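You operate a simulated robot arm through the tools that you are given. There is no shell and no other tool. Be economical: measure what you need, move in short steps, check, and stop when the job is done.

You are at the controls of a simulated robot arm. One attempt, no reset.

## Task
Smooth the pink board's tile, then brush slip on its other patch.
Fine: wet the smoothing block in the dish first and lay it back where it was; brush in its pot, lid on the slip pot. Set down upright: smoothing block. A coat counts when it lies all over at full strength: go over it till it gets no stronger. What is to be rubbed or washed off counts as gone when no trace of it is left.

It is judged by the outcome, as a careful person would: the job done as asked, and still so three seconds after it is handed in. It fails if anything else is knocked over, pushed out of place, dropped, spilled or broken. A push-on lid holds only when it is set on centred and level and pressed home; a screw cap is set on level and turned clockwise until tight.

## Robot
A 6-joint arm with a two-finger parallel gripper, fixed in place. Base frame: the origin is at the foot of the arm, x ahead of it, y to its left, z up; the work surface is at about z = 0.92. Units: m, rad, N and s.
With the tool pointing down near the work surface it reaches from about 0.42 to 0.86 m from the base axis. Its first joint turns from -2.007 to 2.007 rad. Payload 4.2 kg.
Tool frame: the origin (TCP) lies between the finger pads and is the grasp point; the fingertips stand 0.023 m ahead of it; z points along the fingers, y is the line along which they close. Largest opening 0.094 m; finger width 0.038, thickness 0.01; the body of the gripper, 0.054 by 0.096 m, starts 0.039 m behind the TCP.
Orientation is that of the tool frame in the base frame, as [roll, pitch, yaw] about the fixed x, y, z axes, in that order (R = Rz(yaw) Ry(pitch) Rx(roll)). With the fingers straight down and closing along the base's y, the tool's x points along the base's -x, its y along +y and its z along -z.

## Interface
- The arm moves only by the tool nudge_tool. Its argument "moves" is a list of rows, each an object (a shift or turn left out is 0, a gripper value left out holds the last) with "claw": the opening in per cent of the stroke, from 0 (shut) to 100 (fully open); "offset": the shift along the base's x, y, z in units of 100 mm (1.0 is 100 mm), a list of three; "delta_rot": the turn, a rotation vector about the base's x, y, z in units of 60 degrees (1.0 is 60 degrees), a list of three. In form: [{"claw": claw, "offset": [dx, dy, dz], "delta_rot": [wx, wy, wz]}, ...]. A call has 1 to 20 rows; each row is the pose to reach, as a shift and turn from the pose commanded when the call began. A call with a number of a shift or a turn outside -1 to 1 is refused whole. Each row takes 0.2 s and may step no farther than 0.05 m and 0.15 rad from the row before; otherwise, or with a gripper value out of range, the whole call is refused. A pose out of reach is approached as far as the arm can. The call stops where the force on the tool passes 40 N (or 10 N more than at its start, if that is more) or the arm is blocked; 0.2 s more then pass. Each finger travels about 0.108 m/s and halts on what it meets, pressing with about 31 N; the grip force reading is that of the motor and also rises with nothing between the fingers. The clock runs only during rows and for 0.2 s after the last one: add rows that repeat a pose to give the fingers time. It gives the time, the measured TCP pose, the force on the tool (base axes), the opening and the grip force at its end, in the units of the frame above (readings bear some noise), with the torque about the TCP (base axes, N m) and any sound that the robot's microphone picked up, and new pictures: "show" is both (left out), scene, wrist or none.
- Cameras (640 x 400 px; columns grow to the right, rows downward): "scene" is fixed at [0.0503, 0.5009, 1.7218]; the picture's right is [-0.72, -0.69, 0.00], its down [-0.42, 0.44, -0.80] and it looks along [0.55, -0.58, -0.60] (base axes); focal length 315 px, centre (320, 200). "wrist" rides on the gripper at [0.086, 0.016, -0.074] in the tool frame; the picture's right is [-0.18, 0.98, 0.00], its down [-0.58, -0.11, -0.81] and it looks along [-0.79, -0.15, 0.59] (tool axes); focal length 243 px, centre (320, 200). There is no depth. A picture from a camera that has moved, and an enlarged one, comes with that camera's place and axes in the base frame and with its lens.
- move_column(by): slides the trunk up (or, below 0, down) by that many m; the arm rides with it, the base frame stays. It gives what a move gives, with no picture.
- close_up(camera, box): a new picture of the part [left, top, right, bottom] of that camera's present view, enlarged. It takes no simulated time.
- finish_job(): hands the job in; it is judged then, once.

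Work in short steps. Places have to be worked out from the pictures, the camera data and where the tool is seen: move nearer, look again, correct. Check each grasp and each placing, and mend what went wrong. You have 120 turns and 200 pictures in all, those below and enlarged ones among them. Open the gripper and draw the arm clear of the work before you hand the job in, unless the task says otherwise; then end with one line.

The tools are called after "Request:" as name(argument=value, ...) on one line, values as JSON. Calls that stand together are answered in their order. nudge_tool: Moves the arm, as the interface text tells. Its arguments: {"type":"object","properties":{"moves":{"type":"array"},"show":{"type":"string","enum":["both","scene","wrist","none"]}},"required":["moves"]} The other tools are called the same way: move_column (by) slides the trunk up or down; close_up (camera, box) takes an enlarged picture of a part of a camera's view; finish_job () hands the job in.

At the start:

```text
clock: 0.0
position: [0.6025, -0.0358, 1.3849]
ee_rot: [3.141, 0.001, 3.14]
wrist_force: [-0.3, -0.7, 0.7]
moment: [-0.01, -0.05, 0.04]
grip_width: 0.094
finger_force: 0.0
trunk travel left (down, up): [-0.9, 0.09]
```

scene: 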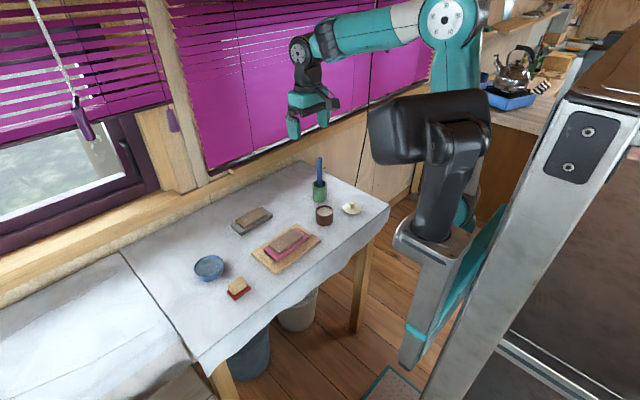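
wrist: 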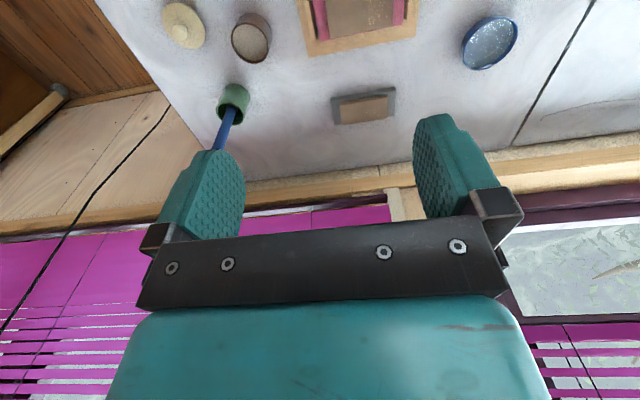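

The scene shows dish, smoothing block, two boards, pot with brush, slip pot with lid beside it. I take enlarged views to measure.

Request:
close_up(camera="scene", box=[180, 220, 340, 320])

Request:
close_up(camera="scene", box=[220, 140, 380, 240])

Request:
close_up(camera="wrist", box=[140, 0, 540, 160])

```text
4.00 times, centred on (260, 270) of scene
camera zoom: at [0.0503, 0.5009, 1.7218], right [-0.72, -0.69, 0.0], down [-0.42, 0.44, -0.8], along [0.55, -0.58, -0.6], focal length 1261 px, centre (560, -80)
```

zoom: 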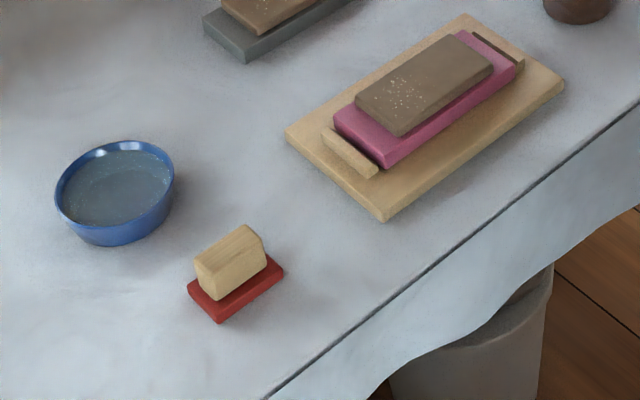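

```text
4.00 times, centred on (300, 190) of scene
camera zoom: at [0.0503, 0.5009, 1.7218], right [-0.72, -0.69, 0.0], down [-0.42, 0.44, -0.8], along [0.55, -0.58, -0.6], focal length 1261 px, centre (400, 240)
```

zoom: 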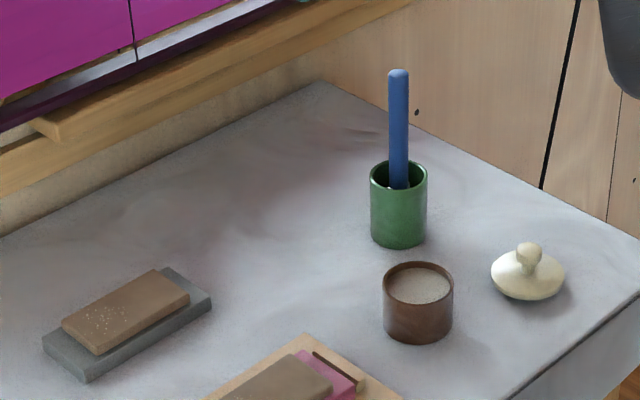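

```text
1.60 times, centred on (340, 80) of wrist
camera zoom: at [0.5156, -0.0193, 1.4578], right [0.18, 0.98, 0.0], down [0.58, -0.11, 0.81], along [0.79, -0.15, -0.59], focal length 388 px, centre (288, 392)
```

zoom: 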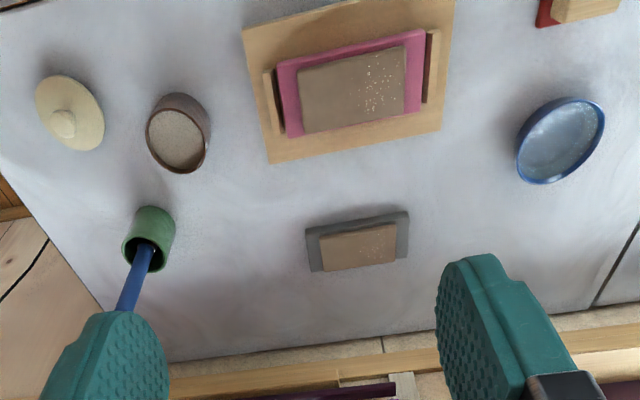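

Estimated places: tile ~(0.67,0.02), block ~(0.634,0.24), dish ~(0.77,0.26), slip pot ~(0.67,-0.18), lid ~(0.636,-0.30), brush pot ~(0.80,-0.285). I back off and lower to inspect the pink board.

Request:
nudge_tool(moves=[{"offset": [-0.35, 0.15, -0.2]}, {"offset": [-0.7, 0.3, -0.5]}, {"offset": [-1.0, 0.4, -0.9]}, {"offset": [-1.0, 0.4, -1.0]}], show="none")

Request:
move_column(by=-0.1)

Request:
close_up(camera="wrist", box=[120, 0, 520, 250])

```text
refused: row 3 steps farther than a row can; nothing moved
```

```text
clock: 1.3
position: [0.6018, -0.0356, 1.2842]
ee_rot: [3.14, 0.0, -3.141]
wrist_force: [-0.7, -0.1, 0.1]
moment: [-0.01, -0.03, 0.02]
grip_width: 0.0941
finger_force: 0.1
trunk travel left (down, up): [-0.8, 0.19]
```

```text
1.60 times, centred on (320, 125) of wrist
camera zoom: at [0.5156, -0.0193, 1.3579], right [0.18, 0.98, 0.0], down [0.58, -0.11, 0.81], along [0.79, -0.15, -0.59], focal length 388 px, centre (320, 320)
```

zoom: 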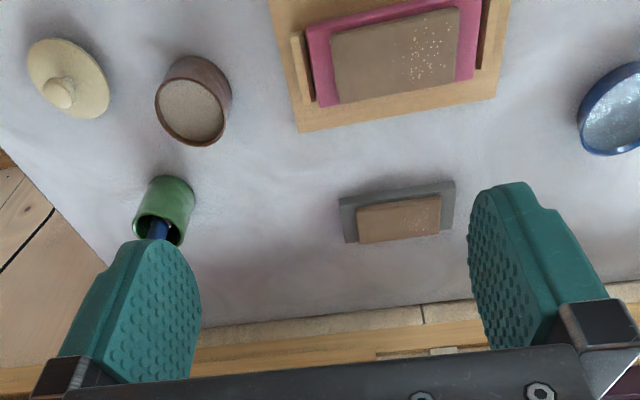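

The column moved; the arm row was too long. I repeat with shorter rows.

Request:
nudge_tool(moves=[{"offset": [-0.25, 0.1, -0.2]}, {"offset": [-0.5, 0.2, -0.45]}, {"offset": [-0.75, 0.3, -0.7]}, {"offset": [-1.0, 0.4, -1.0]}, {"offset": [-1.0, 0.4, -1.0]}], show="wrist")

Request:
close_up(camera="wrist", box=[220, 100, 420, 225])

```text
clock: 2.5
position: [0.5023, 0.005, 1.1839]
ee_rot: [3.14, 0.001, -3.141]
wrist_force: [0.8, 0.0, 0.7]
moment: [0.03, 0.0, 0.01]
grip_width: 0.0939
finger_force: 0.0
trunk travel left (down, up): [-0.8, 0.19]
camera wrist: at [0.415, 0.0219, 1.2577], right [0.18, 0.98, 0.0], down [0.58, -0.11, 0.81], along [0.79, -0.15, -0.59], focal length 243 px, centre (320, 200)
```

wrist: 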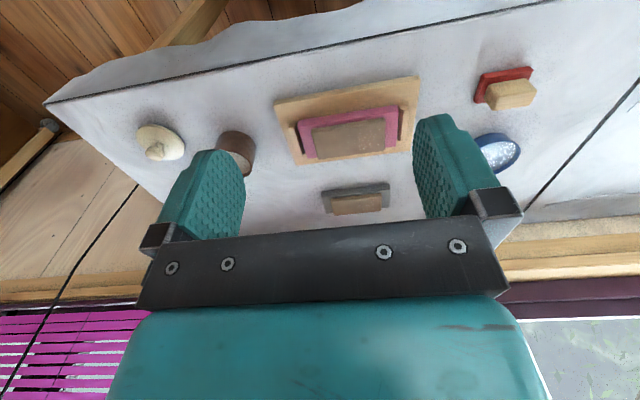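

```text
3.20 times, centred on (320, 162) of wrist
camera zoom: at [0.415, 0.0219, 1.2577], right [0.18, 0.98, 0.0], down [0.58, -0.11, 0.81], along [0.79, -0.15, -0.59], focal length 776 px, centre (320, 320)
```

zoom: 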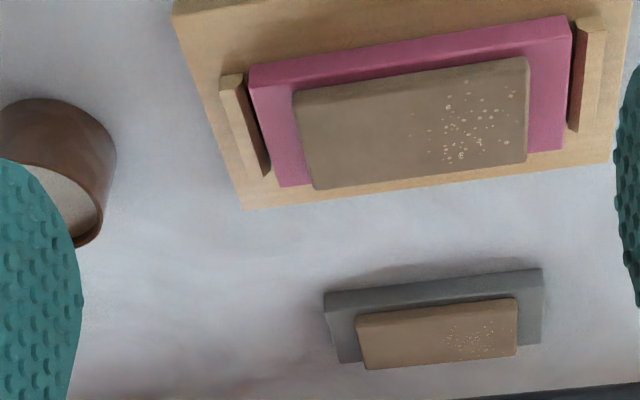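

Tile spans x 0.643–0.701, y −0.035–0.074, with the rough patch on the +y half. Next I go to view the smoothing block and dish.

Request:
nudge_tool(moves=[{"offset": [0, 0.45, 0]}, {"offset": [0, 0.9, 0]}, {"offset": [-0.1, 1.0, -0.3]}, {"offset": [-0.2, 1.0, -0.7]}, {"offset": [-0.2, 1.0, -0.7]}], show="none")

Request:
nudge_tool(moves=[{"offset": [0, 0.45, 0]}, {"offset": [0, 0.9, 0]}, {"offset": [0, 1.0, 0]}, {"offset": [0, 1.0, 0]}], show="wrist")

Request:
close_up(camera="wrist", box=[220, 100, 420, 225])

```text
clock: 3.7
position: [0.4809, 0.1055, 1.1124]
ee_rot: [3.141, 0.0, 3.14]
wrist_force: [-0.3, -0.7, 0.1]
moment: [0.04, -0.02, -0.01]
grip_width: 0.0939
finger_force: 0.1
trunk travel left (down, up): [-0.8, 0.19]
```

```text
clock: 4.7
position: [0.4822, 0.2052, 1.1133]
ee_rot: [3.141, 0.0, 3.141]
wrist_force: [0.1, 0.6, -0.2]
moment: [0.03, 0.0, -0.03]
grip_width: 0.0941
finger_force: 0.1
trunk travel left (down, up): [-0.8, 0.19]
camera wrist: at [0.3955, 0.222, 1.1877], right [0.18, 0.98, 0.0], down [0.58, -0.11, 0.81], along [0.79, -0.15, -0.59], focal length 243 px, centre (320, 200)
```

wrist: 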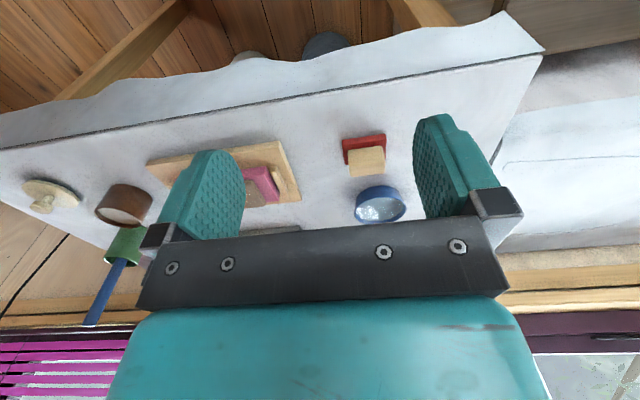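

```text
3.20 times, centred on (320, 162) of wrist
camera zoom: at [0.3955, 0.222, 1.1877], right [0.18, 0.98, 0.0], down [0.58, -0.11, 0.81], along [0.79, -0.15, -0.59], focal length 776 px, centre (320, 320)
```

zoom: 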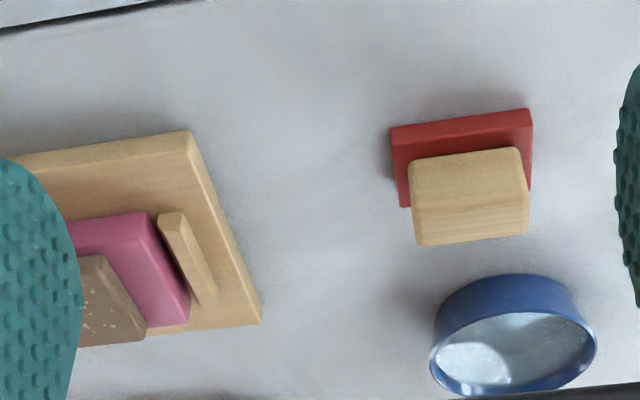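

Block: slab x 0.620–0.665, y 0.210–0.269; handle roughly x 0.630–0.654, y 0.216–0.263, top ~0.96. I turn the gripper −90° so the fingers close along x on the handle's long faces, while moving over it.

Request:
nudge_tool(moves=[{"offset": [0.12, 0.04, 0], "delta_rot": [0, 0, -0.125]}, {"offset": [0.25, 0.08, 0], "delta_rot": [0, 0, -0.25]}, {"offset": [0.37, 0.13, 0], "delta_rot": [0, 0, -0.375]}, {"offset": [0.5, 0.17, 0], "delta_rot": [0, 0, -0.5]}, {"offset": [0.62, 0.22, 0], "delta_rot": [0, 0, -0.625]}, {"offset": [0.75, 0.26, 0], "delta_rot": [0, 0, -0.75]}, {"offset": [0.88, 0.3, 0], "delta_rot": [0, 0, -0.875]}, {"offset": [1.0, 0.35, 0], "delta_rot": [0, 0, -1.0]}], show="none")

Request:
nudge_tool(moves=[{"offset": [0.15, 0, 0], "delta_rot": [0, 0, -0.125]}, {"offset": [0.3, 0, 0], "delta_rot": [0, 0, -0.25]}, {"offset": [0.45, 0, 0], "delta_rot": [0, 0, -0.375]}, {"offset": [0.6, 0, 0], "delta_rot": [0, 0, -0.5]}, {"offset": [0.6, 0, 0], "delta_rot": [0, 0, -0.5]}], show="both")

```text
clock: 6.5
position: [0.5829, 0.2384, 1.1149]
ee_rot: [3.141, 0.0, 2.093]
wrist_force: [-0.6, 0.1, 0.0]
moment: [0.02, -0.04, -0.02]
grip_width: 0.0936
finger_force: 0.1
trunk travel left (down, up): [-0.8, 0.19]
```

```text
clock: 7.7
position: [0.6426, 0.2388, 1.1137]
ee_rot: [3.14, -0.001, 1.57]
wrist_force: [-0.2, 0.1, -0.8]
moment: [0.0, 0.02, 0.01]
grip_width: 0.0939
finger_force: 0.0
trunk travel left (down, up): [-0.8, 0.19]
camera wrist: at [0.6584, 0.3259, 1.1878], right [0.98, -0.19, 0.0], down [-0.11, -0.58, 0.81], along [-0.15, -0.79, -0.59], focal length 243 px, centre (320, 200)
```

scene: 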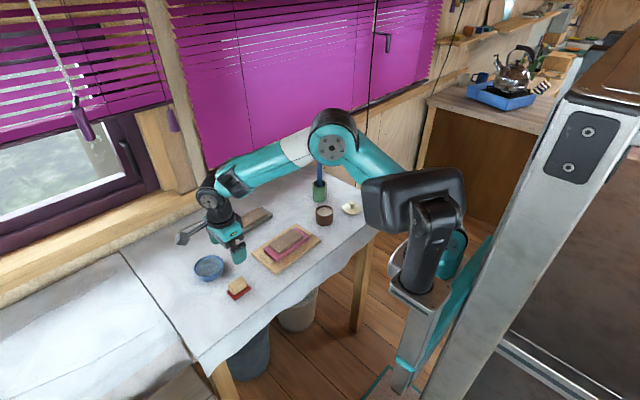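
wrist: 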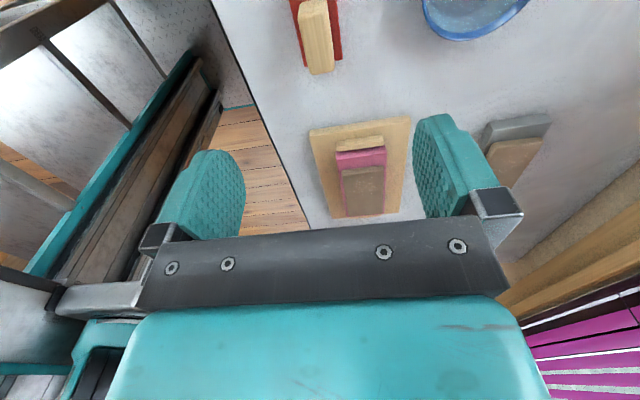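

Aligned above the block. Descend 95 mm and check.

Request:
nudge_tool(moves=[{"offset": [0, 0, -0.4]}, {"offset": [0, 0, -0.8]}, {"offset": [0, 0, -0.95]}, {"offset": [0, 0, -0.95]}], show="wrist")

Request:
close_up(camera="wrist", box=[200, 40, 440, 190])

```text
clock: 8.7
position: [0.6428, 0.2389, 1.0194]
ee_rot: [-3.14, 0.0, 1.57]
wrist_force: [-0.2, 0.0, 0.3]
moment: [-0.01, -0.03, -0.01]
grip_width: 0.0939
finger_force: 0.1
trunk travel left (down, up): [-0.8, 0.19]
camera wrist: at [0.6592, 0.3256, 1.0929], right [0.98, -0.18, 0.0], down [-0.11, -0.58, 0.81], along [-0.15, -0.79, -0.59], focal length 243 px, centre (320, 200)
```

wrist: 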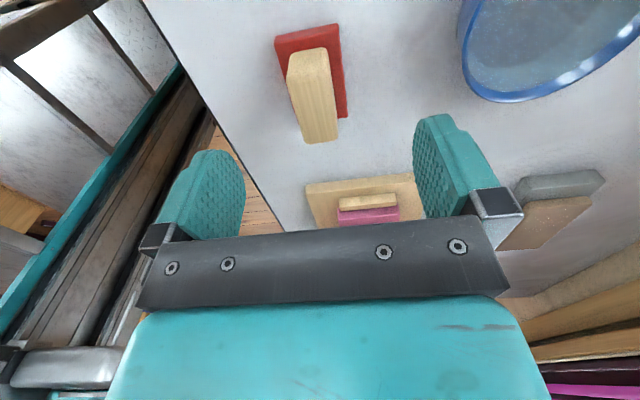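

```text
2.67 times, centred on (320, 115) of wrist
camera zoom: at [0.6592, 0.3256, 1.0929], right [0.98, -0.18, 0.0], down [-0.11, -0.58, 0.81], along [-0.15, -0.79, -0.59], focal length 647 px, centre (320, 427)
```

zoom: 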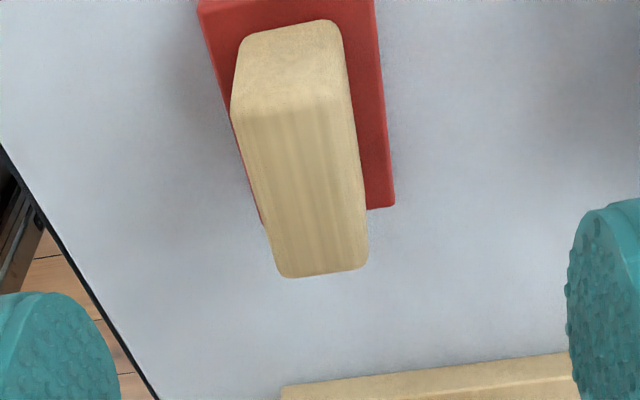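

Handle centre ≈ (0.641, 0.240), top ≈ 0.963. Lower so tips stay just above the red slab, then close.

Request:
nudge_tool(moves=[{"offset": [-0.02, 0.01, -0.3]}, {"offset": [-0.02, 0.01, -0.59]}, {"offset": [-0.02, 0.01, -0.59]}, {"offset": [-0.02, 0.01, -0.59], "claw": 15}, {"offset": [-0.02, 0.01, -0.59], "claw": 0}, {"offset": [-0.02, 0.01, -0.59], "claw": 0}, {"offset": [-0.02, 0.01, -0.59], "claw": 0}], show="wrist")

```text
clock: 10.3
position: [0.6404, 0.2399, 0.9605]
ee_rot: [3.141, 0.0, 1.571]
wrist_force: [-0.3, 0.1, -1.2]
moment: [0.0, -0.02, -0.02]
grip_width: 0.0234
finger_force: 30.7
trunk travel left (down, up): [-0.8, 0.19]
camera wrist: at [0.6567, 0.3265, 1.0338], right [0.98, -0.18, 0.0], down [-0.11, -0.58, 0.81], along [-0.15, -0.79, -0.59], focal length 243 px, centre (320, 200)
```

wrist: 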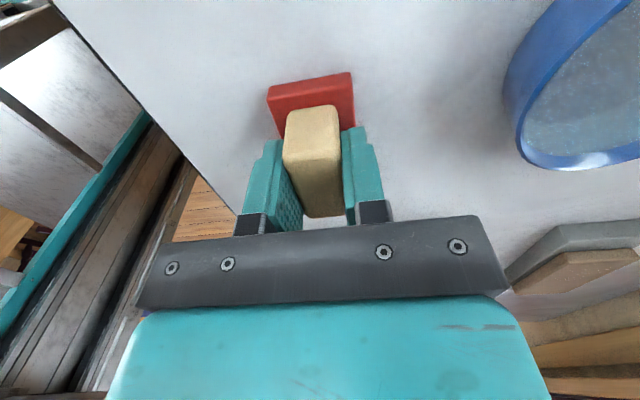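

Gripped (23 mm). Lift and move toward the dish, staying back (+y) to see it.

Request:
nudge_tool(moves=[{"offset": [0, 0, 0.3]}, {"offset": [0, 0, 0.7]}, {"offset": [0.3, 0.1, 1.0]}, {"offset": [0.65, 0.3, 1.0]}, {"offset": [1.0, 0.5, 1.0]}, {"offset": [1.0, 0.5, 1.0]}], show="both")

Request:
close_up(camera="scene", box=[160, 220, 280, 295])

```text
clock: 11.7
position: [0.7403, 0.2903, 1.0617]
ee_rot: [-3.141, -0.001, 1.57]
wrist_force: [-0.4, 0.2, -0.4]
moment: [0.03, -0.02, 0.0]
grip_width: 0.0235
finger_force: 30.8
trunk travel left (down, up): [-0.8, 0.19]
camera wrist: at [0.7561, 0.3767, 1.1349], right [0.98, -0.18, 0.0], down [-0.11, -0.58, 0.81], along [-0.15, -0.79, -0.59], focal length 243 px, centre (320, 200)
```

scene: 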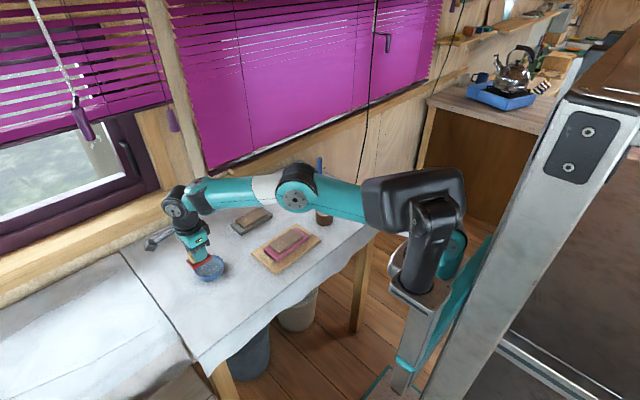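
wrist: 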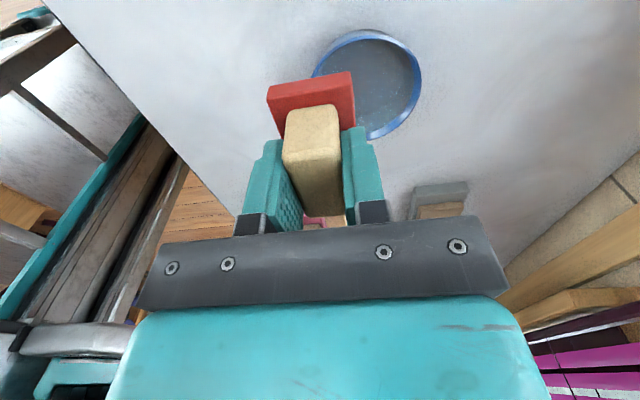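

```text
5.33 times, centred on (220, 258) of scene
camera zoom: at [0.0503, 0.5009, 1.7218], right [-0.72, -0.69, 0.0], down [-0.42, 0.44, -0.8], along [0.55, -0.58, -0.6], focal length 1681 px, centre (853, -107)
```

zoom: 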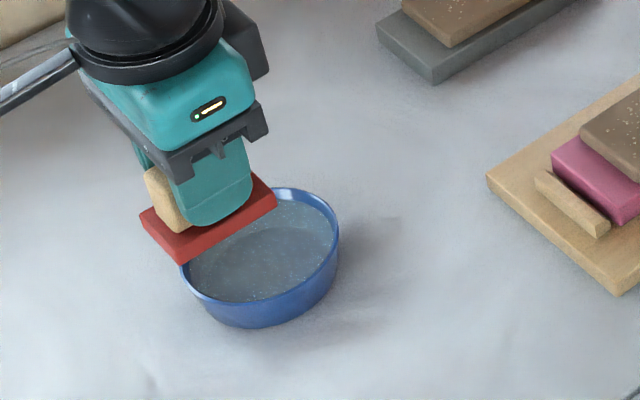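

Dish centre ≈ (0.773, 0.262), rim ≈ 0.945–0.95, inner radius ~42 mm versus slab corner radius ~36 mm. Move over it, slab bottom just at rim level, and check.

Request:
nudge_tool(moves=[{"offset": [0.33, -0.28, 0]}, {"offset": [0.33, -0.28, -0.35]}, {"offset": [0.33, -0.28, -0.62]}, {"offset": [0.33, -0.28, -0.62]}], show="wrist")

Request:
close_up(camera="scene", box=[160, 220, 280, 295])

```text
clock: 12.7
position: [0.7733, 0.2636, 0.9976]
ee_rot: [-3.141, 0.0, 1.57]
wrist_force: [-1.0, -0.2, -0.7]
moment: [0.0, -0.01, 0.02]
grip_width: 0.0234
finger_force: 30.9
trunk travel left (down, up): [-0.8, 0.19]
camera wrist: at [0.7896, 0.3495, 1.0721], right [0.98, -0.18, 0.0], down [-0.11, -0.58, 0.81], along [-0.15, -0.79, -0.59], focal length 243 px, centre (320, 200)
```

wrist: 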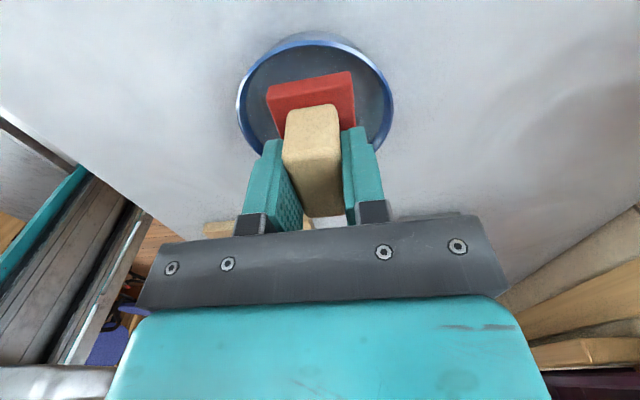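

```text
5.33 times, centred on (220, 258) of scene
camera zoom: at [0.0503, 0.5009, 1.7218], right [-0.72, -0.69, 0.0], down [-0.42, 0.44, -0.8], along [0.55, -0.58, -0.6], focal length 1681 px, centre (853, -107)
```

zoom: 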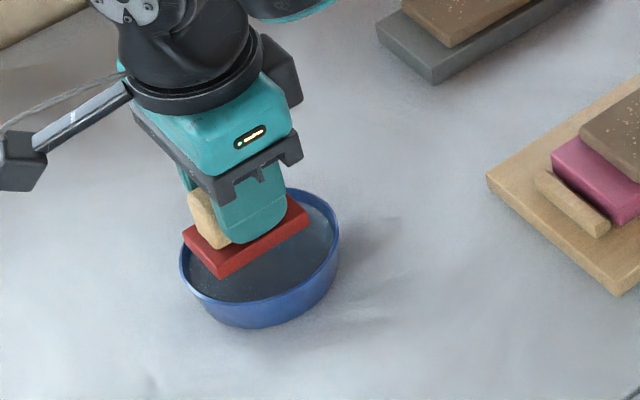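

Well centred; a 2–3 mm shift, then lower the slab into the water.

Request:
nudge_tool(moves=[{"offset": [-0.02, -0.02, -0.1]}, {"offset": [-0.02, -0.02, -0.2]}, {"offset": [-0.02, -0.02, -0.28]}, {"offset": [-0.02, -0.02, -0.28]}], show="wrist")

Request:
close_up(camera="scene", box=[160, 220, 280, 295])

```text
clock: 13.6
position: [0.772, 0.263, 0.979]
ee_rot: [3.131, -0.007, 1.574]
wrist_force: [-3.8, -3.4, 14.7]
moment: [-0.18, 0.32, 0.01]
grip_width: 0.0235
finger_force: 31.3
trunk travel left (down, up): [-0.8, 0.19]
stopped in row 4: the force on the tool passed its limit at 50 N (the readings are from after the stop); the commanded pose is now the measured one
camera wrist: at [0.7881, 0.3486, 1.0537], right [0.98, -0.18, 0.01], down [-0.12, -0.59, 0.8], along [-0.14, -0.79, -0.6], focal length 243 px, centre (320, 200)
```

wrist: 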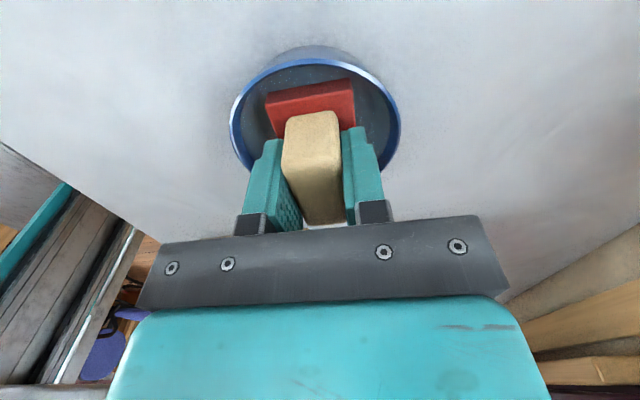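

```text
5.33 times, centred on (220, 258) of scene
camera zoom: at [0.0503, 0.5009, 1.7218], right [-0.72, -0.69, 0.0], down [-0.42, 0.44, -0.8], along [0.55, -0.58, -0.6], focal length 1681 px, centre (853, -107)
```

zoom: 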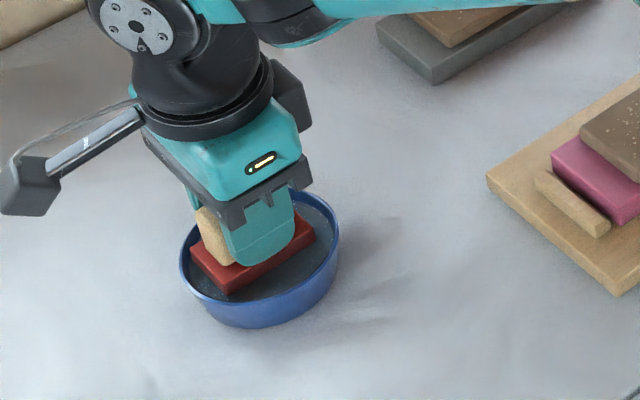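

Contact at slab bottom ≈0.939; the dish did not move, and the red looks darker. Lift and check whether it's wet.

Request:
nudge_tool(moves=[{"offset": [0, 0, 0.1]}, {"offset": [0, 0, 0.4]}, {"offset": [0, 0, 0.7]}, {"offset": [0, 0, 0.7]}], show="wrist")

Request:
close_up(camera="scene", box=[160, 220, 280, 295])

```text
clock: 14.6
position: [0.773, 0.263, 1.0469]
ee_rot: [3.134, -0.006, 1.572]
wrist_force: [0.6, -0.6, -0.8]
moment: [0.02, -0.01, 0.0]
grip_width: 0.023
finger_force: 30.9
trunk travel left (down, up): [-0.8, 0.19]
camera wrist: at [0.7886, 0.3489, 1.1212], right [0.98, -0.18, 0.01], down [-0.11, -0.59, 0.8], along [-0.14, -0.79, -0.6], focal length 243 px, centre (320, 200)
```

wrist: 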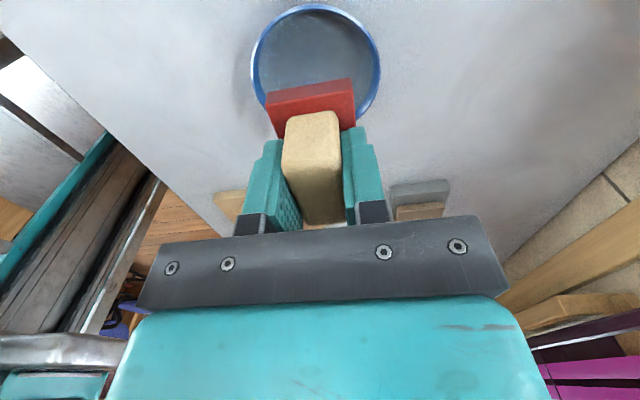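

```text
5.33 times, centred on (220, 258) of scene
camera zoom: at [0.0503, 0.5009, 1.7218], right [-0.72, -0.69, 0.0], down [-0.42, 0.44, -0.8], along [0.55, -0.58, -0.6], focal length 1681 px, centre (853, -107)
```

zoom: 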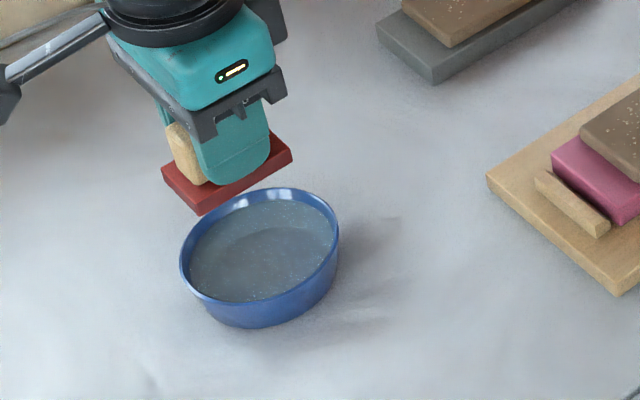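

The slab is now dark (wet) and dish undisturbed. Carry it over to the tile's rough half at (0.672, 0.048).

Request:
nudge_tool(moves=[{"offset": [-0.2, -0.4, 0], "delta_rot": [-0.006, 0.007, 0]}, {"offset": [-0.4, -0.8, 0], "delta_rot": [-0.006, 0.007, 0]}, {"offset": [-0.5, -1.0, 0], "delta_rot": [-0.006, 0.007, 0]}, {"offset": [-0.5, -1.0, 0], "delta_rot": [-0.006, 0.007, 0]}], show="none")

Request:
nudge_tool(moves=[{"offset": [-0.2, -0.4, 0]}, {"offset": [-0.4, -0.8, 0]}, {"offset": [-0.5, -1.0, 0]}, {"offset": [-0.5, -1.0, 0]}], show="wrist")

Request:
close_up(camera="scene", box=[230, 200, 350, 275])

```text
clock: 15.6
position: [0.7218, 0.1629, 1.0468]
ee_rot: [-3.141, 0.003, 1.573]
wrist_force: [0.6, 0.4, -0.3]
moment: [-0.02, 0.0, 0.03]
grip_width: 0.0235
finger_force: 30.6
trunk travel left (down, up): [-0.8, 0.19]
```

```text
clock: 16.6
position: [0.6736, 0.0623, 1.0473]
ee_rot: [-3.141, 0.003, 1.573]
wrist_force: [0.0, 0.0, 0.0]
moment: [0.0, -0.02, 0.0]
grip_width: 0.0233
finger_force: 30.8
trunk travel left (down, up): [-0.8, 0.19]
camera wrist: at [0.6893, 0.1492, 1.1211], right [0.98, -0.18, 0.0], down [-0.11, -0.58, 0.81], along [-0.15, -0.79, -0.59], focal length 243 px, centre (320, 200)
```

wrist: 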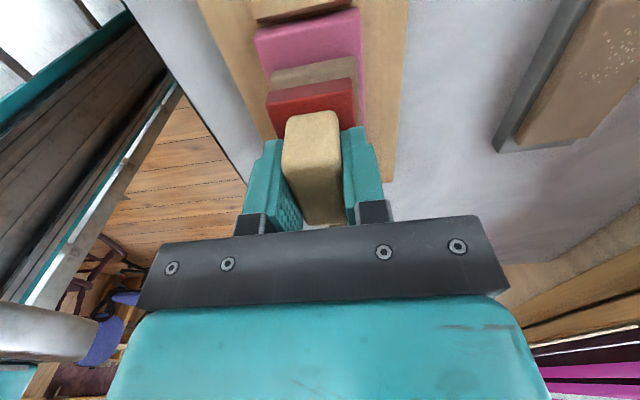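

```text
5.33 times, centred on (290, 238) of scene
camera zoom: at [0.0503, 0.5009, 1.7218], right [-0.72, -0.69, 0.0], down [-0.42, 0.44, -0.8], along [0.55, -0.58, -0.6], focal length 1681 px, centre (480, 0)
```

zoom: 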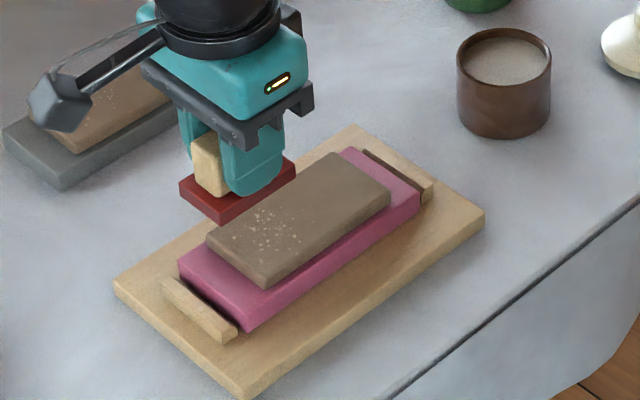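

Tile ≈ x 0.645–0.702, y −0.037–0.072; speckled half centred ≈ (0.674, 0.045). Lower to just above it, then touch gently.

Request:
nudge_tool(moves=[{"offset": [0, -0.17, -0.2]}, {"offset": [0, -0.17, -0.42]}, {"offset": [0, -0.17, -0.46]}, {"offset": [0, -0.17, -0.48]}, {"offset": [0, -0.17, -0.5]}, {"offset": [0, -0.17, -0.5]}], show="none")

Request:
close_up(camera="scene", box=[230, 200, 350, 275])

```text
clock: 18.0
position: [0.6727, 0.0458, 0.9992]
ee_rot: [3.139, 0.001, 1.57]
wrist_force: [-3.2, -1.9, 26.5]
moment: [0.58, 0.23, 0.01]
grip_width: 0.0232
finger_force: 31.1
trunk travel left (down, up): [-0.8, 0.19]
```

```text
5.33 times, centred on (290, 238) of scene
camera zoom: at [0.0503, 0.5009, 1.7218], right [-0.72, -0.69, 0.0], down [-0.42, 0.44, -0.8], along [0.55, -0.58, -0.6], focal length 1681 px, centre (480, 0)
```

zoom: 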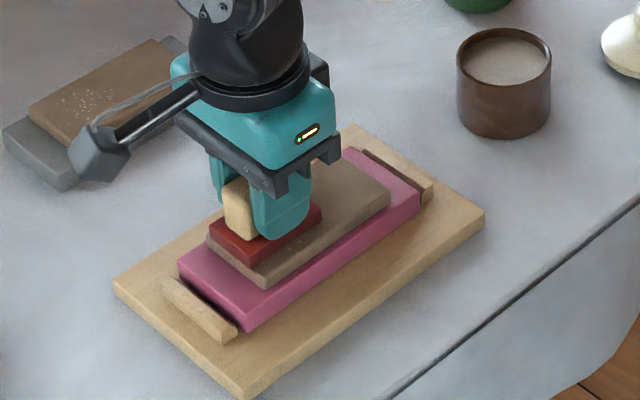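

Contact at ~26 N. I ease by 1 mm and rub back and forth in x over the rough half.

Request:
nudge_tool(moves=[{"offset": [0, 0, 0.01]}, {"offset": [0.08, 0, 0.01]}, {"offset": [0.0, 0, 0.01]}, {"offset": [-0.08, 0, 0.01]}, {"offset": [-0.16, 0, 0.01]}, {"offset": [-0.2, 0, 0.01]}, {"offset": [-0.12, 0, 0.01]}, {"offset": [-0.04, 0, 0.01]}, {"offset": [0.04, 0, 0.01]}, {"offset": [0.1, 0, 0.01]}, {"offset": [0.02, -0.03, 0.01]}, {"offset": [-0.06, -0.03, 0.01]}, {"offset": [-0.14, -0.03, 0.01]}, {"offset": [-0.2, -0.03, 0.01]}, {"offset": [-0.1, 0.02, 0.01]}, {"offset": [0.0, 0.02, 0.01]}, {"offset": [0.0, 0.02, 0.3]}, {"offset": [0.0, 0.4, 0.6]}], show="none")

Request:
close_up(camera="scene", box=[230, 200, 350, 275])

```text
clock: 21.1
position: [0.6572, 0.0425, 0.999]
ee_rot: [-3.135, 0.002, 1.572]
wrist_force: [-3.0, -3.7, 18.0]
moment: [0.38, -0.06, 0.04]
grip_width: 0.0235
finger_force: 30.7
trunk travel left (down, up): [-0.8, 0.19]
stopped in row 15: the force on the tool passed its limit at 45 N (the readings are from after the stop); the commanded pose is now the measured one
```

```text
5.33 times, centred on (290, 238) of scene
camera zoom: at [0.0503, 0.5009, 1.7218], right [-0.72, -0.69, 0.0], down [-0.42, 0.44, -0.8], along [0.55, -0.58, -0.6], focal length 1681 px, centre (480, 0)
```

zoom: 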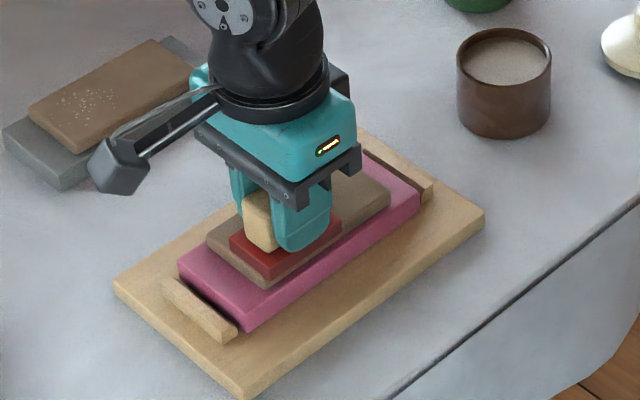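

Stopped by a force peak late in the rub; the board hasn't moved. Lift and inspect the tile.

Request:
nudge_tool(moves=[{"offset": [0, 0, 0.2]}, {"offset": [0.0, 0.2, 0.6]}, {"offset": [0.0, 0.6, 0.8]}, {"offset": [0.0, 1.0, 0.8]}, {"offset": [0.0, 1.0, 0.8]}], show="none")

Request:
close_up(camera="scene", box=[240, 205, 336, 265])

```text
clock: 22.3
position: [0.6558, 0.1432, 1.0779]
ee_rot: [-3.132, 0.003, 1.572]
wrist_force: [-0.4, -0.5, -0.8]
moment: [0.02, -0.01, 0.0]
grip_width: 0.0233
finger_force: 31.5
trunk travel left (down, up): [-0.8, 0.19]
```

```text
6.67 times, centred on (288, 235) of scene
camera zoom: at [0.0503, 0.5009, 1.7218], right [-0.72, -0.69, 0.0], down [-0.42, 0.44, -0.8], along [0.55, -0.58, -0.6], focal length 2102 px, centre (533, -33)
```

zoom: 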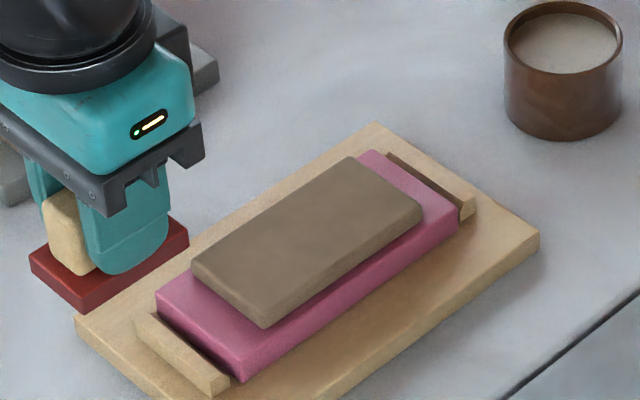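

No specks visible from the scene camera; check with the wrist camera.

Request:
close_up(camera="wrist", box=[200, 60, 440, 240])

```text
2.22 times, centred on (320, 150) of wrist
camera zoom: at [0.6726, 0.2308, 1.1509], right [0.98, -0.18, -0.01], down [-0.1, -0.58, 0.81], along [-0.15, -0.8, -0.59], focal length 539 px, centre (320, 311)
```

zoom: 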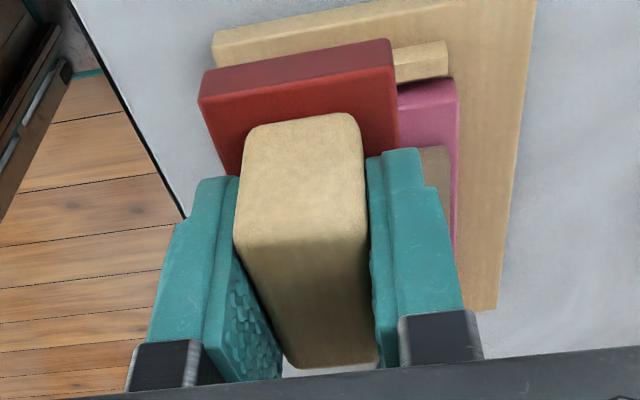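

Request:
close_up(camera="scene", box=[264, 224, 304, 256])

```text
12.50 times, centred on (284, 240) of scene
camera zoom: at [0.0503, 0.5009, 1.7218], right [-0.72, -0.69, 0.0], down [-0.42, 0.44, -0.8], along [0.55, -0.58, -0.6], focal length 3940 px, centre (770, -300)
```

zoom: 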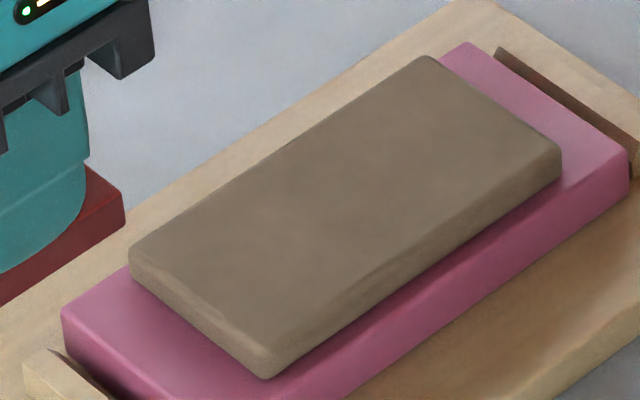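

Clean to the eye. For certainty I do one more lighter pass over the same half.

Request:
nudge_tool(moves=[{"offset": [0.08, -0.4, 0]}, {"offset": [0.08, -0.8, 0]}, {"offset": [0.08, -1.0, -0.3]}, {"offset": [0.08, -1.0, -0.7]}, {"offset": [0.08, -1.0, -0.79]}, {"offset": [0.16, -1.0, -0.79]}, {"offset": [0.24, -1.0, -0.79]}, {"offset": [0.16, -1.0, -0.79]}, {"offset": [0.08, -1.0, -0.79]}, {"offset": [0.0, -1.0, -0.79]}, {"offset": [-0.05, -1.0, -0.79]}, {"offset": [0.03, -0.97, -0.79]}, {"offset": [0.11, -0.97, -0.79]}, {"offset": [0.19, -0.97, -0.79]}, {"offset": [0.26, -0.97, -0.79]}, {"offset": [0.18, -0.97, -0.79]}, {"offset": [0.1, -0.97, -0.79]}], show="none")

Request:
nudge_tool(moves=[{"offset": [0, 0, 0.3]}, {"offset": [0.0, 0.1, 0.7]}, {"offset": [0.0, 0.55, 0.8]}, {"offset": [0.0, 1.0, 0.8]}, {"offset": [0.0, 1.0, 0.8]}], show="none")

Request:
close_up(camera="scene", box=[240, 205, 336, 265])

```text
clock: 25.9
position: [0.6656, 0.0467, 0.9986]
ee_rot: [-3.136, 0.007, 1.568]
wrist_force: [6.3, -0.1, 15.9]
moment: [0.31, -0.4, -0.11]
grip_width: 0.0233
finger_force: 31.2
trunk travel left (down, up): [-0.8, 0.19]
```

```text
clock: 27.1
position: [0.6657, 0.147, 1.0788]
ee_rot: [-3.133, 0.005, 1.571]
wrist_force: [0.2, -1.2, -0.2]
moment: [-0.01, 0.0, 0.0]
grip_width: 0.0231
finger_force: 31.1
trunk travel left (down, up): [-0.8, 0.19]
```

```text
6.67 times, centred on (288, 235) of scene
camera zoom: at [0.0503, 0.5009, 1.7218], right [-0.72, -0.69, 0.0], down [-0.42, 0.44, -0.8], along [0.55, -0.58, -0.6], focal length 2102 px, centre (533, -33)
```

zoom: 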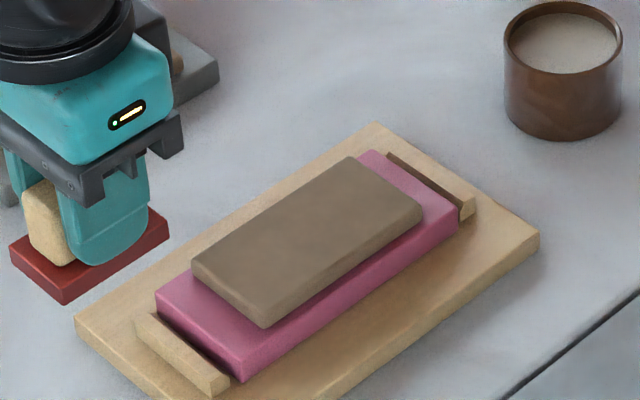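

Tile clean and board unmoved. Return the block to (0.640, 0.240).

Request:
nudge_tool(moves=[{"offset": [-0.1, 0.4, 0], "delta_rot": [0.004, -0.008, 0]}, {"offset": [-0.25, 0.8, 0], "delta_rot": [0.004, -0.008, 0]}, {"offset": [-0.25, 0.93, -0.3], "delta_rot": [0.004, -0.008, 0]}, {"offset": [-0.25, 0.93, -0.7], "delta_rot": [0.004, -0.008, 0]}, {"offset": [-0.25, 0.93, -1.0], "delta_rot": [0.004, -0.008, 0]}, {"offset": [-0.25, 0.93, -1.0], "delta_rot": [0.004, -0.008, 0]}], show="wrist")

Request:
close_up(camera="scene", box=[180, 240, 300, 315])

```text
clock: 28.5
position: [0.6419, 0.2396, 0.9782]
ee_rot: [-3.141, 0.001, 1.572]
wrist_force: [-0.9, 0.2, -1.2]
moment: [-0.01, 0.0, 0.01]
grip_width: 0.0231
finger_force: 31.2
trunk travel left (down, up): [-0.8, 0.19]
camera wrist: at [0.6574, 0.327, 1.0515], right [0.98, -0.18, 0.0], down [-0.11, -0.58, 0.81], along [-0.15, -0.79, -0.59], focal length 243 px, centre (320, 200)
```

wrist: 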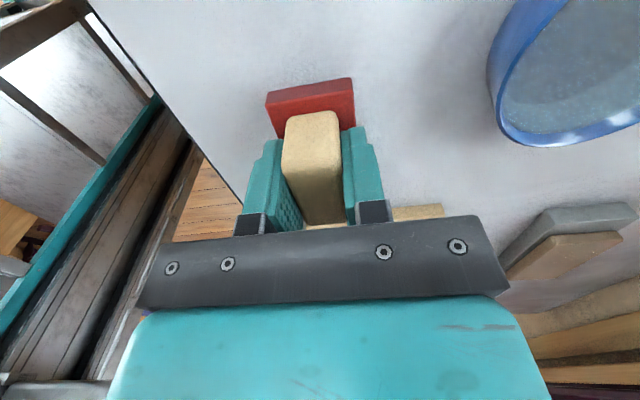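

```text
5.33 times, centred on (240, 278) of scene
camera zoom: at [0.0503, 0.5009, 1.7218], right [-0.72, -0.69, 0.0], down [-0.42, 0.44, -0.8], along [0.55, -0.58, -0.6], focal length 1681 px, centre (747, -213)
```

zoom: 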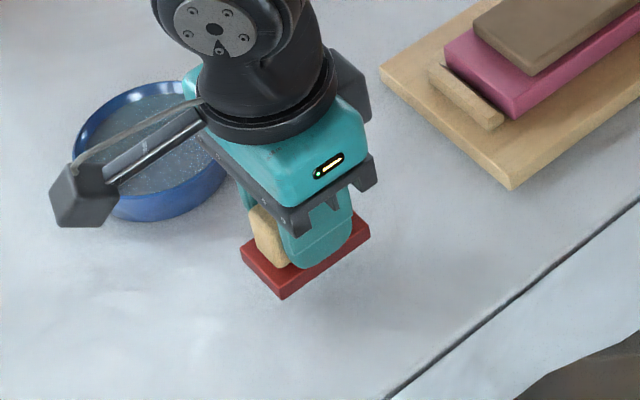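

Lower gently to the table.

Request:
nudge_tool(moves=[{"offset": [-0.015, 0, -0.1]}, {"offset": [-0.015, 0, -0.15]}, {"offset": [-0.015, 0, -0.17]}, {"offset": [-0.015, 0, -0.185]}, {"offset": [-0.015, 0, -0.2]}], show="none")

```text
clock: 29.7
position: [0.6395, 0.2393, 0.9577]
ee_rot: [3.141, 0.001, 1.57]
wrist_force: [-0.7, -0.7, -0.6]
moment: [0.04, -0.05, 0.0]
grip_width: 0.0235
finger_force: 30.8
trunk travel left (down, up): [-0.8, 0.19]
```

Request:
nudge_tool(moves=[{"offset": [0, 0, -0.01]}, {"offset": [0, 0, -0.02]}, {"offset": [0, 0, -0.03]}], show="none")

Request:
close_up(camera="scene", box=[200, 250, 280, 300])

```text
clock: 30.5
position: [0.6392, 0.2398, 0.9556]
ee_rot: [-3.141, 0.003, 1.57]
wrist_force: [-0.6, 1.1, -1.1]
moment: [0.02, -0.01, 0.0]
grip_width: 0.0234
finger_force: 31.4
trunk travel left (down, up): [-0.8, 0.19]
```

```text
8.00 times, centred on (240, 275) of scene
camera zoom: at [0.0503, 0.5009, 1.7218], right [-0.72, -0.69, 0.0], down [-0.42, 0.44, -0.8], along [0.55, -0.58, -0.6], focal length 2522 px, centre (960, -400)
```

zoom: 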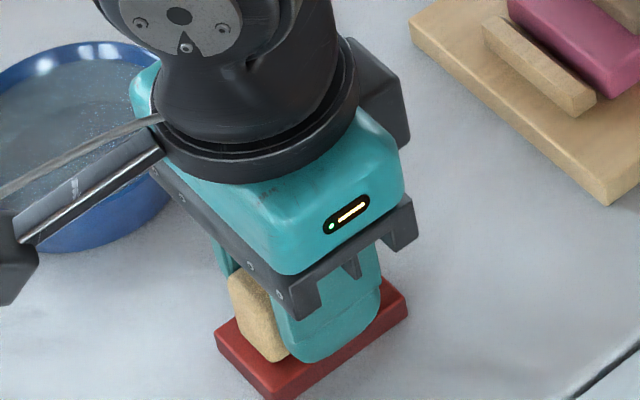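

No contact yet; continue in 1 mm steps.

Request:
nudge_tool(moves=[{"offset": [0, 0, -0.01]}, {"offset": [0, 0, -0.02]}, {"offset": [0, 0, -0.02]}], show="none")

Request:
nudge_tool(moves=[{"offset": [0, 0, -0.01]}, {"offset": [0, 0, -0.015]}], show="none")

```text
clock: 31.3
position: [0.638, 0.2397, 0.9548]
ee_rot: [3.138, -0.001, 1.57]
wrist_force: [-0.8, -0.5, 17.7]
moment: [-0.25, 0.1, 0.02]
grip_width: 0.0233
finger_force: 31.3
trunk travel left (down, up): [-0.8, 0.19]
```

```text
clock: 31.9
position: [0.6387, 0.2391, 0.9538]
ee_rot: [3.138, -0.002, 1.571]
wrist_force: [-2.0, -2.5, 38.2]
moment: [-0.37, 0.25, 0.01]
grip_width: 0.0232
finger_force: 31.0
trunk travel left (down, up): [-0.8, 0.19]
```

Table contact. Ease off 2 mm of command and open.

Request:
nudge_tool(moves=[{"offset": [0, 0, 0.02]}, {"offset": [0, 0, 0.02], "claw": 30}, {"offset": [0, 0, 0.02], "claw": 60}, {"offset": [0, 0, 0.02], "claw": 60}, {"offset": [0, 0, 0.3], "claw": 60}, {"offset": [0, 0, 0.7]}, {"offset": [0, 0, 1.0], "claw": 100}], show="wrist")

Request:
close_up(camera="scene", box=[180, 220, 340, 320])

```text
clock: 33.5
position: [0.64, 0.2402, 1.0511]
ee_rot: [-3.141, 0.002, 1.571]
wrist_force: [0.7, 0.1, 0.8]
moment: [-0.03, 0.0, -0.01]
grip_width: 0.0937
finger_force: 0.2
trunk travel left (down, up): [-0.8, 0.19]
camera wrist: at [0.6562, 0.3267, 1.1249], right [0.98, -0.18, 0.0], down [-0.11, -0.58, 0.81], along [-0.15, -0.79, -0.59], focal length 243 px, centre (320, 200)
```

wrist: 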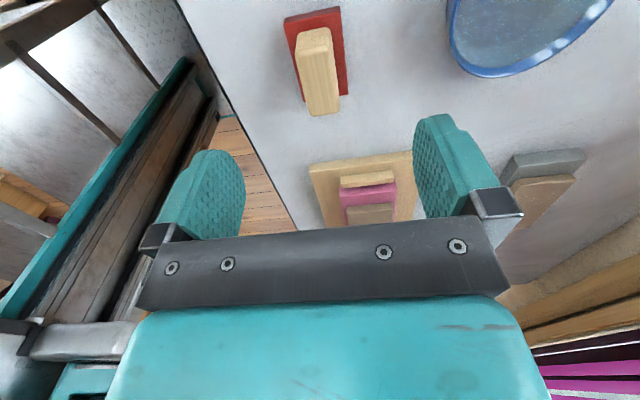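

```text
4.00 times, centred on (260, 270) of scene
camera zoom: at [0.0503, 0.5009, 1.7218], right [-0.72, -0.69, 0.0], down [-0.42, 0.44, -0.8], along [0.55, -0.58, -0.6], focal length 1261 px, centre (560, -80)
```

zoom: 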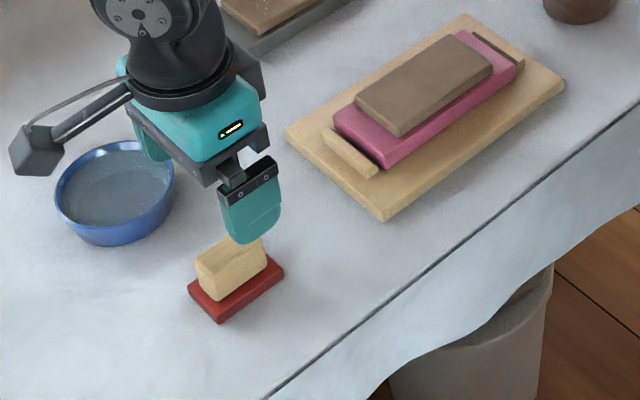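

Block is back upright in place, tile smooth. Now to the brush: handle stands vertically at ≈(0.80, −0.286), top ≈1.11. Raise the trunk 0.1 and travel there.

Request:
move_column(by=0.1)

Request:
nudge_tool(moves=[{"offset": [0.1, -0.4, 0.1]}, {"offset": [0.2, -0.8, 0.2]}, {"offset": [0.3, -1.0, 0.3]}], show="none")

Request:
nudge_tool(moves=[{"offset": [0.1, -0.4, 0]}, {"offset": [0.2, -0.8, 0]}, {"offset": [0.3, -1.0, 0]}], show="none")

Request:
nudge_tool(moves=[{"offset": [0.1, -0.4, 0]}, {"offset": [0.2, -0.8, 0]}, {"offset": [0.4, -1.0, 0]}], show="none")

Request:
nudge_tool(moves=[{"offset": [0.1, -0.4, 0]}, {"offset": [0.3, -0.8, 0]}, {"offset": [0.5, -1.0, 0]}, {"offset": [0.5, -1.0, 0]}], show="both")

```text
clock: 34.9
position: [0.6399, 0.2406, 1.1517]
ee_rot: [-3.141, -0.001, 1.57]
wrist_force: [-0.2, -0.2, 0.3]
moment: [-0.01, -0.01, -0.02]
grip_width: 0.0942
finger_force: 0.0
trunk travel left (down, up): [-0.9, 0.09]
```

```text
clock: 35.6
position: [0.6708, 0.1402, 1.1823]
ee_rot: [-3.141, 0.0, 1.57]
wrist_force: [0.2, 0.5, -1.0]
moment: [-0.03, 0.0, 0.05]
grip_width: 0.0942
finger_force: 0.0
trunk travel left (down, up): [-0.9, 0.09]
```

```text
clock: 36.5
position: [0.6993, 0.0396, 1.1816]
ee_rot: [-3.141, 0.002, 1.571]
wrist_force: [-0.4, -0.4, -0.4]
moment: [-0.01, -0.01, 0.04]
grip_width: 0.0943
finger_force: 0.1
trunk travel left (down, up): [-0.9, 0.09]
```

```text
clock: 37.2
position: [0.7391, -0.061, 1.1817]
ee_rot: [-3.141, 0.001, 1.57]
wrist_force: [-0.4, -0.2, 0.5]
moment: [-0.02, 0.01, -0.03]
grip_width: 0.094
finger_force: 0.0
trunk travel left (down, up): [-0.9, 0.09]
```

```text
clock: 38.2
position: [0.7915, -0.1597, 1.1828]
ee_rot: [-3.141, 0.001, 1.571]
wrist_force: [0.2, -0.3, 0.0]
moment: [0.03, -0.01, -0.03]
grip_width: 0.0939
finger_force: 0.0
trunk travel left (down, up): [-0.9, 0.09]
camera wrist: at [0.8071, -0.0733, 1.2559], right [0.98, -0.18, 0.0], down [-0.11, -0.58, 0.81], along [-0.15, -0.79, -0.59], focal length 243 px, centre (320, 200)
```

scene: 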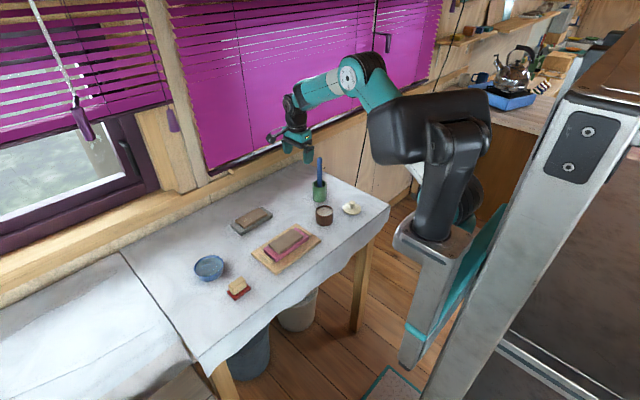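
wrist: 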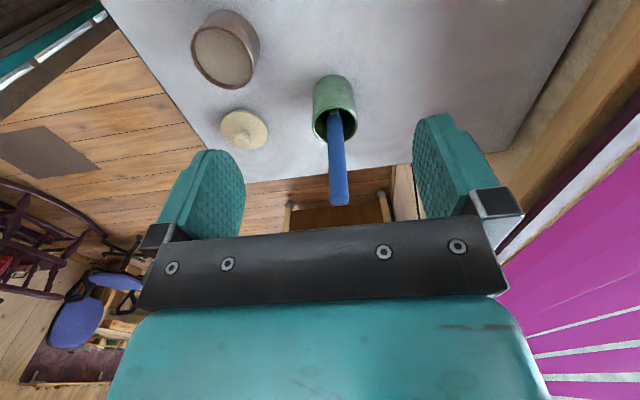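

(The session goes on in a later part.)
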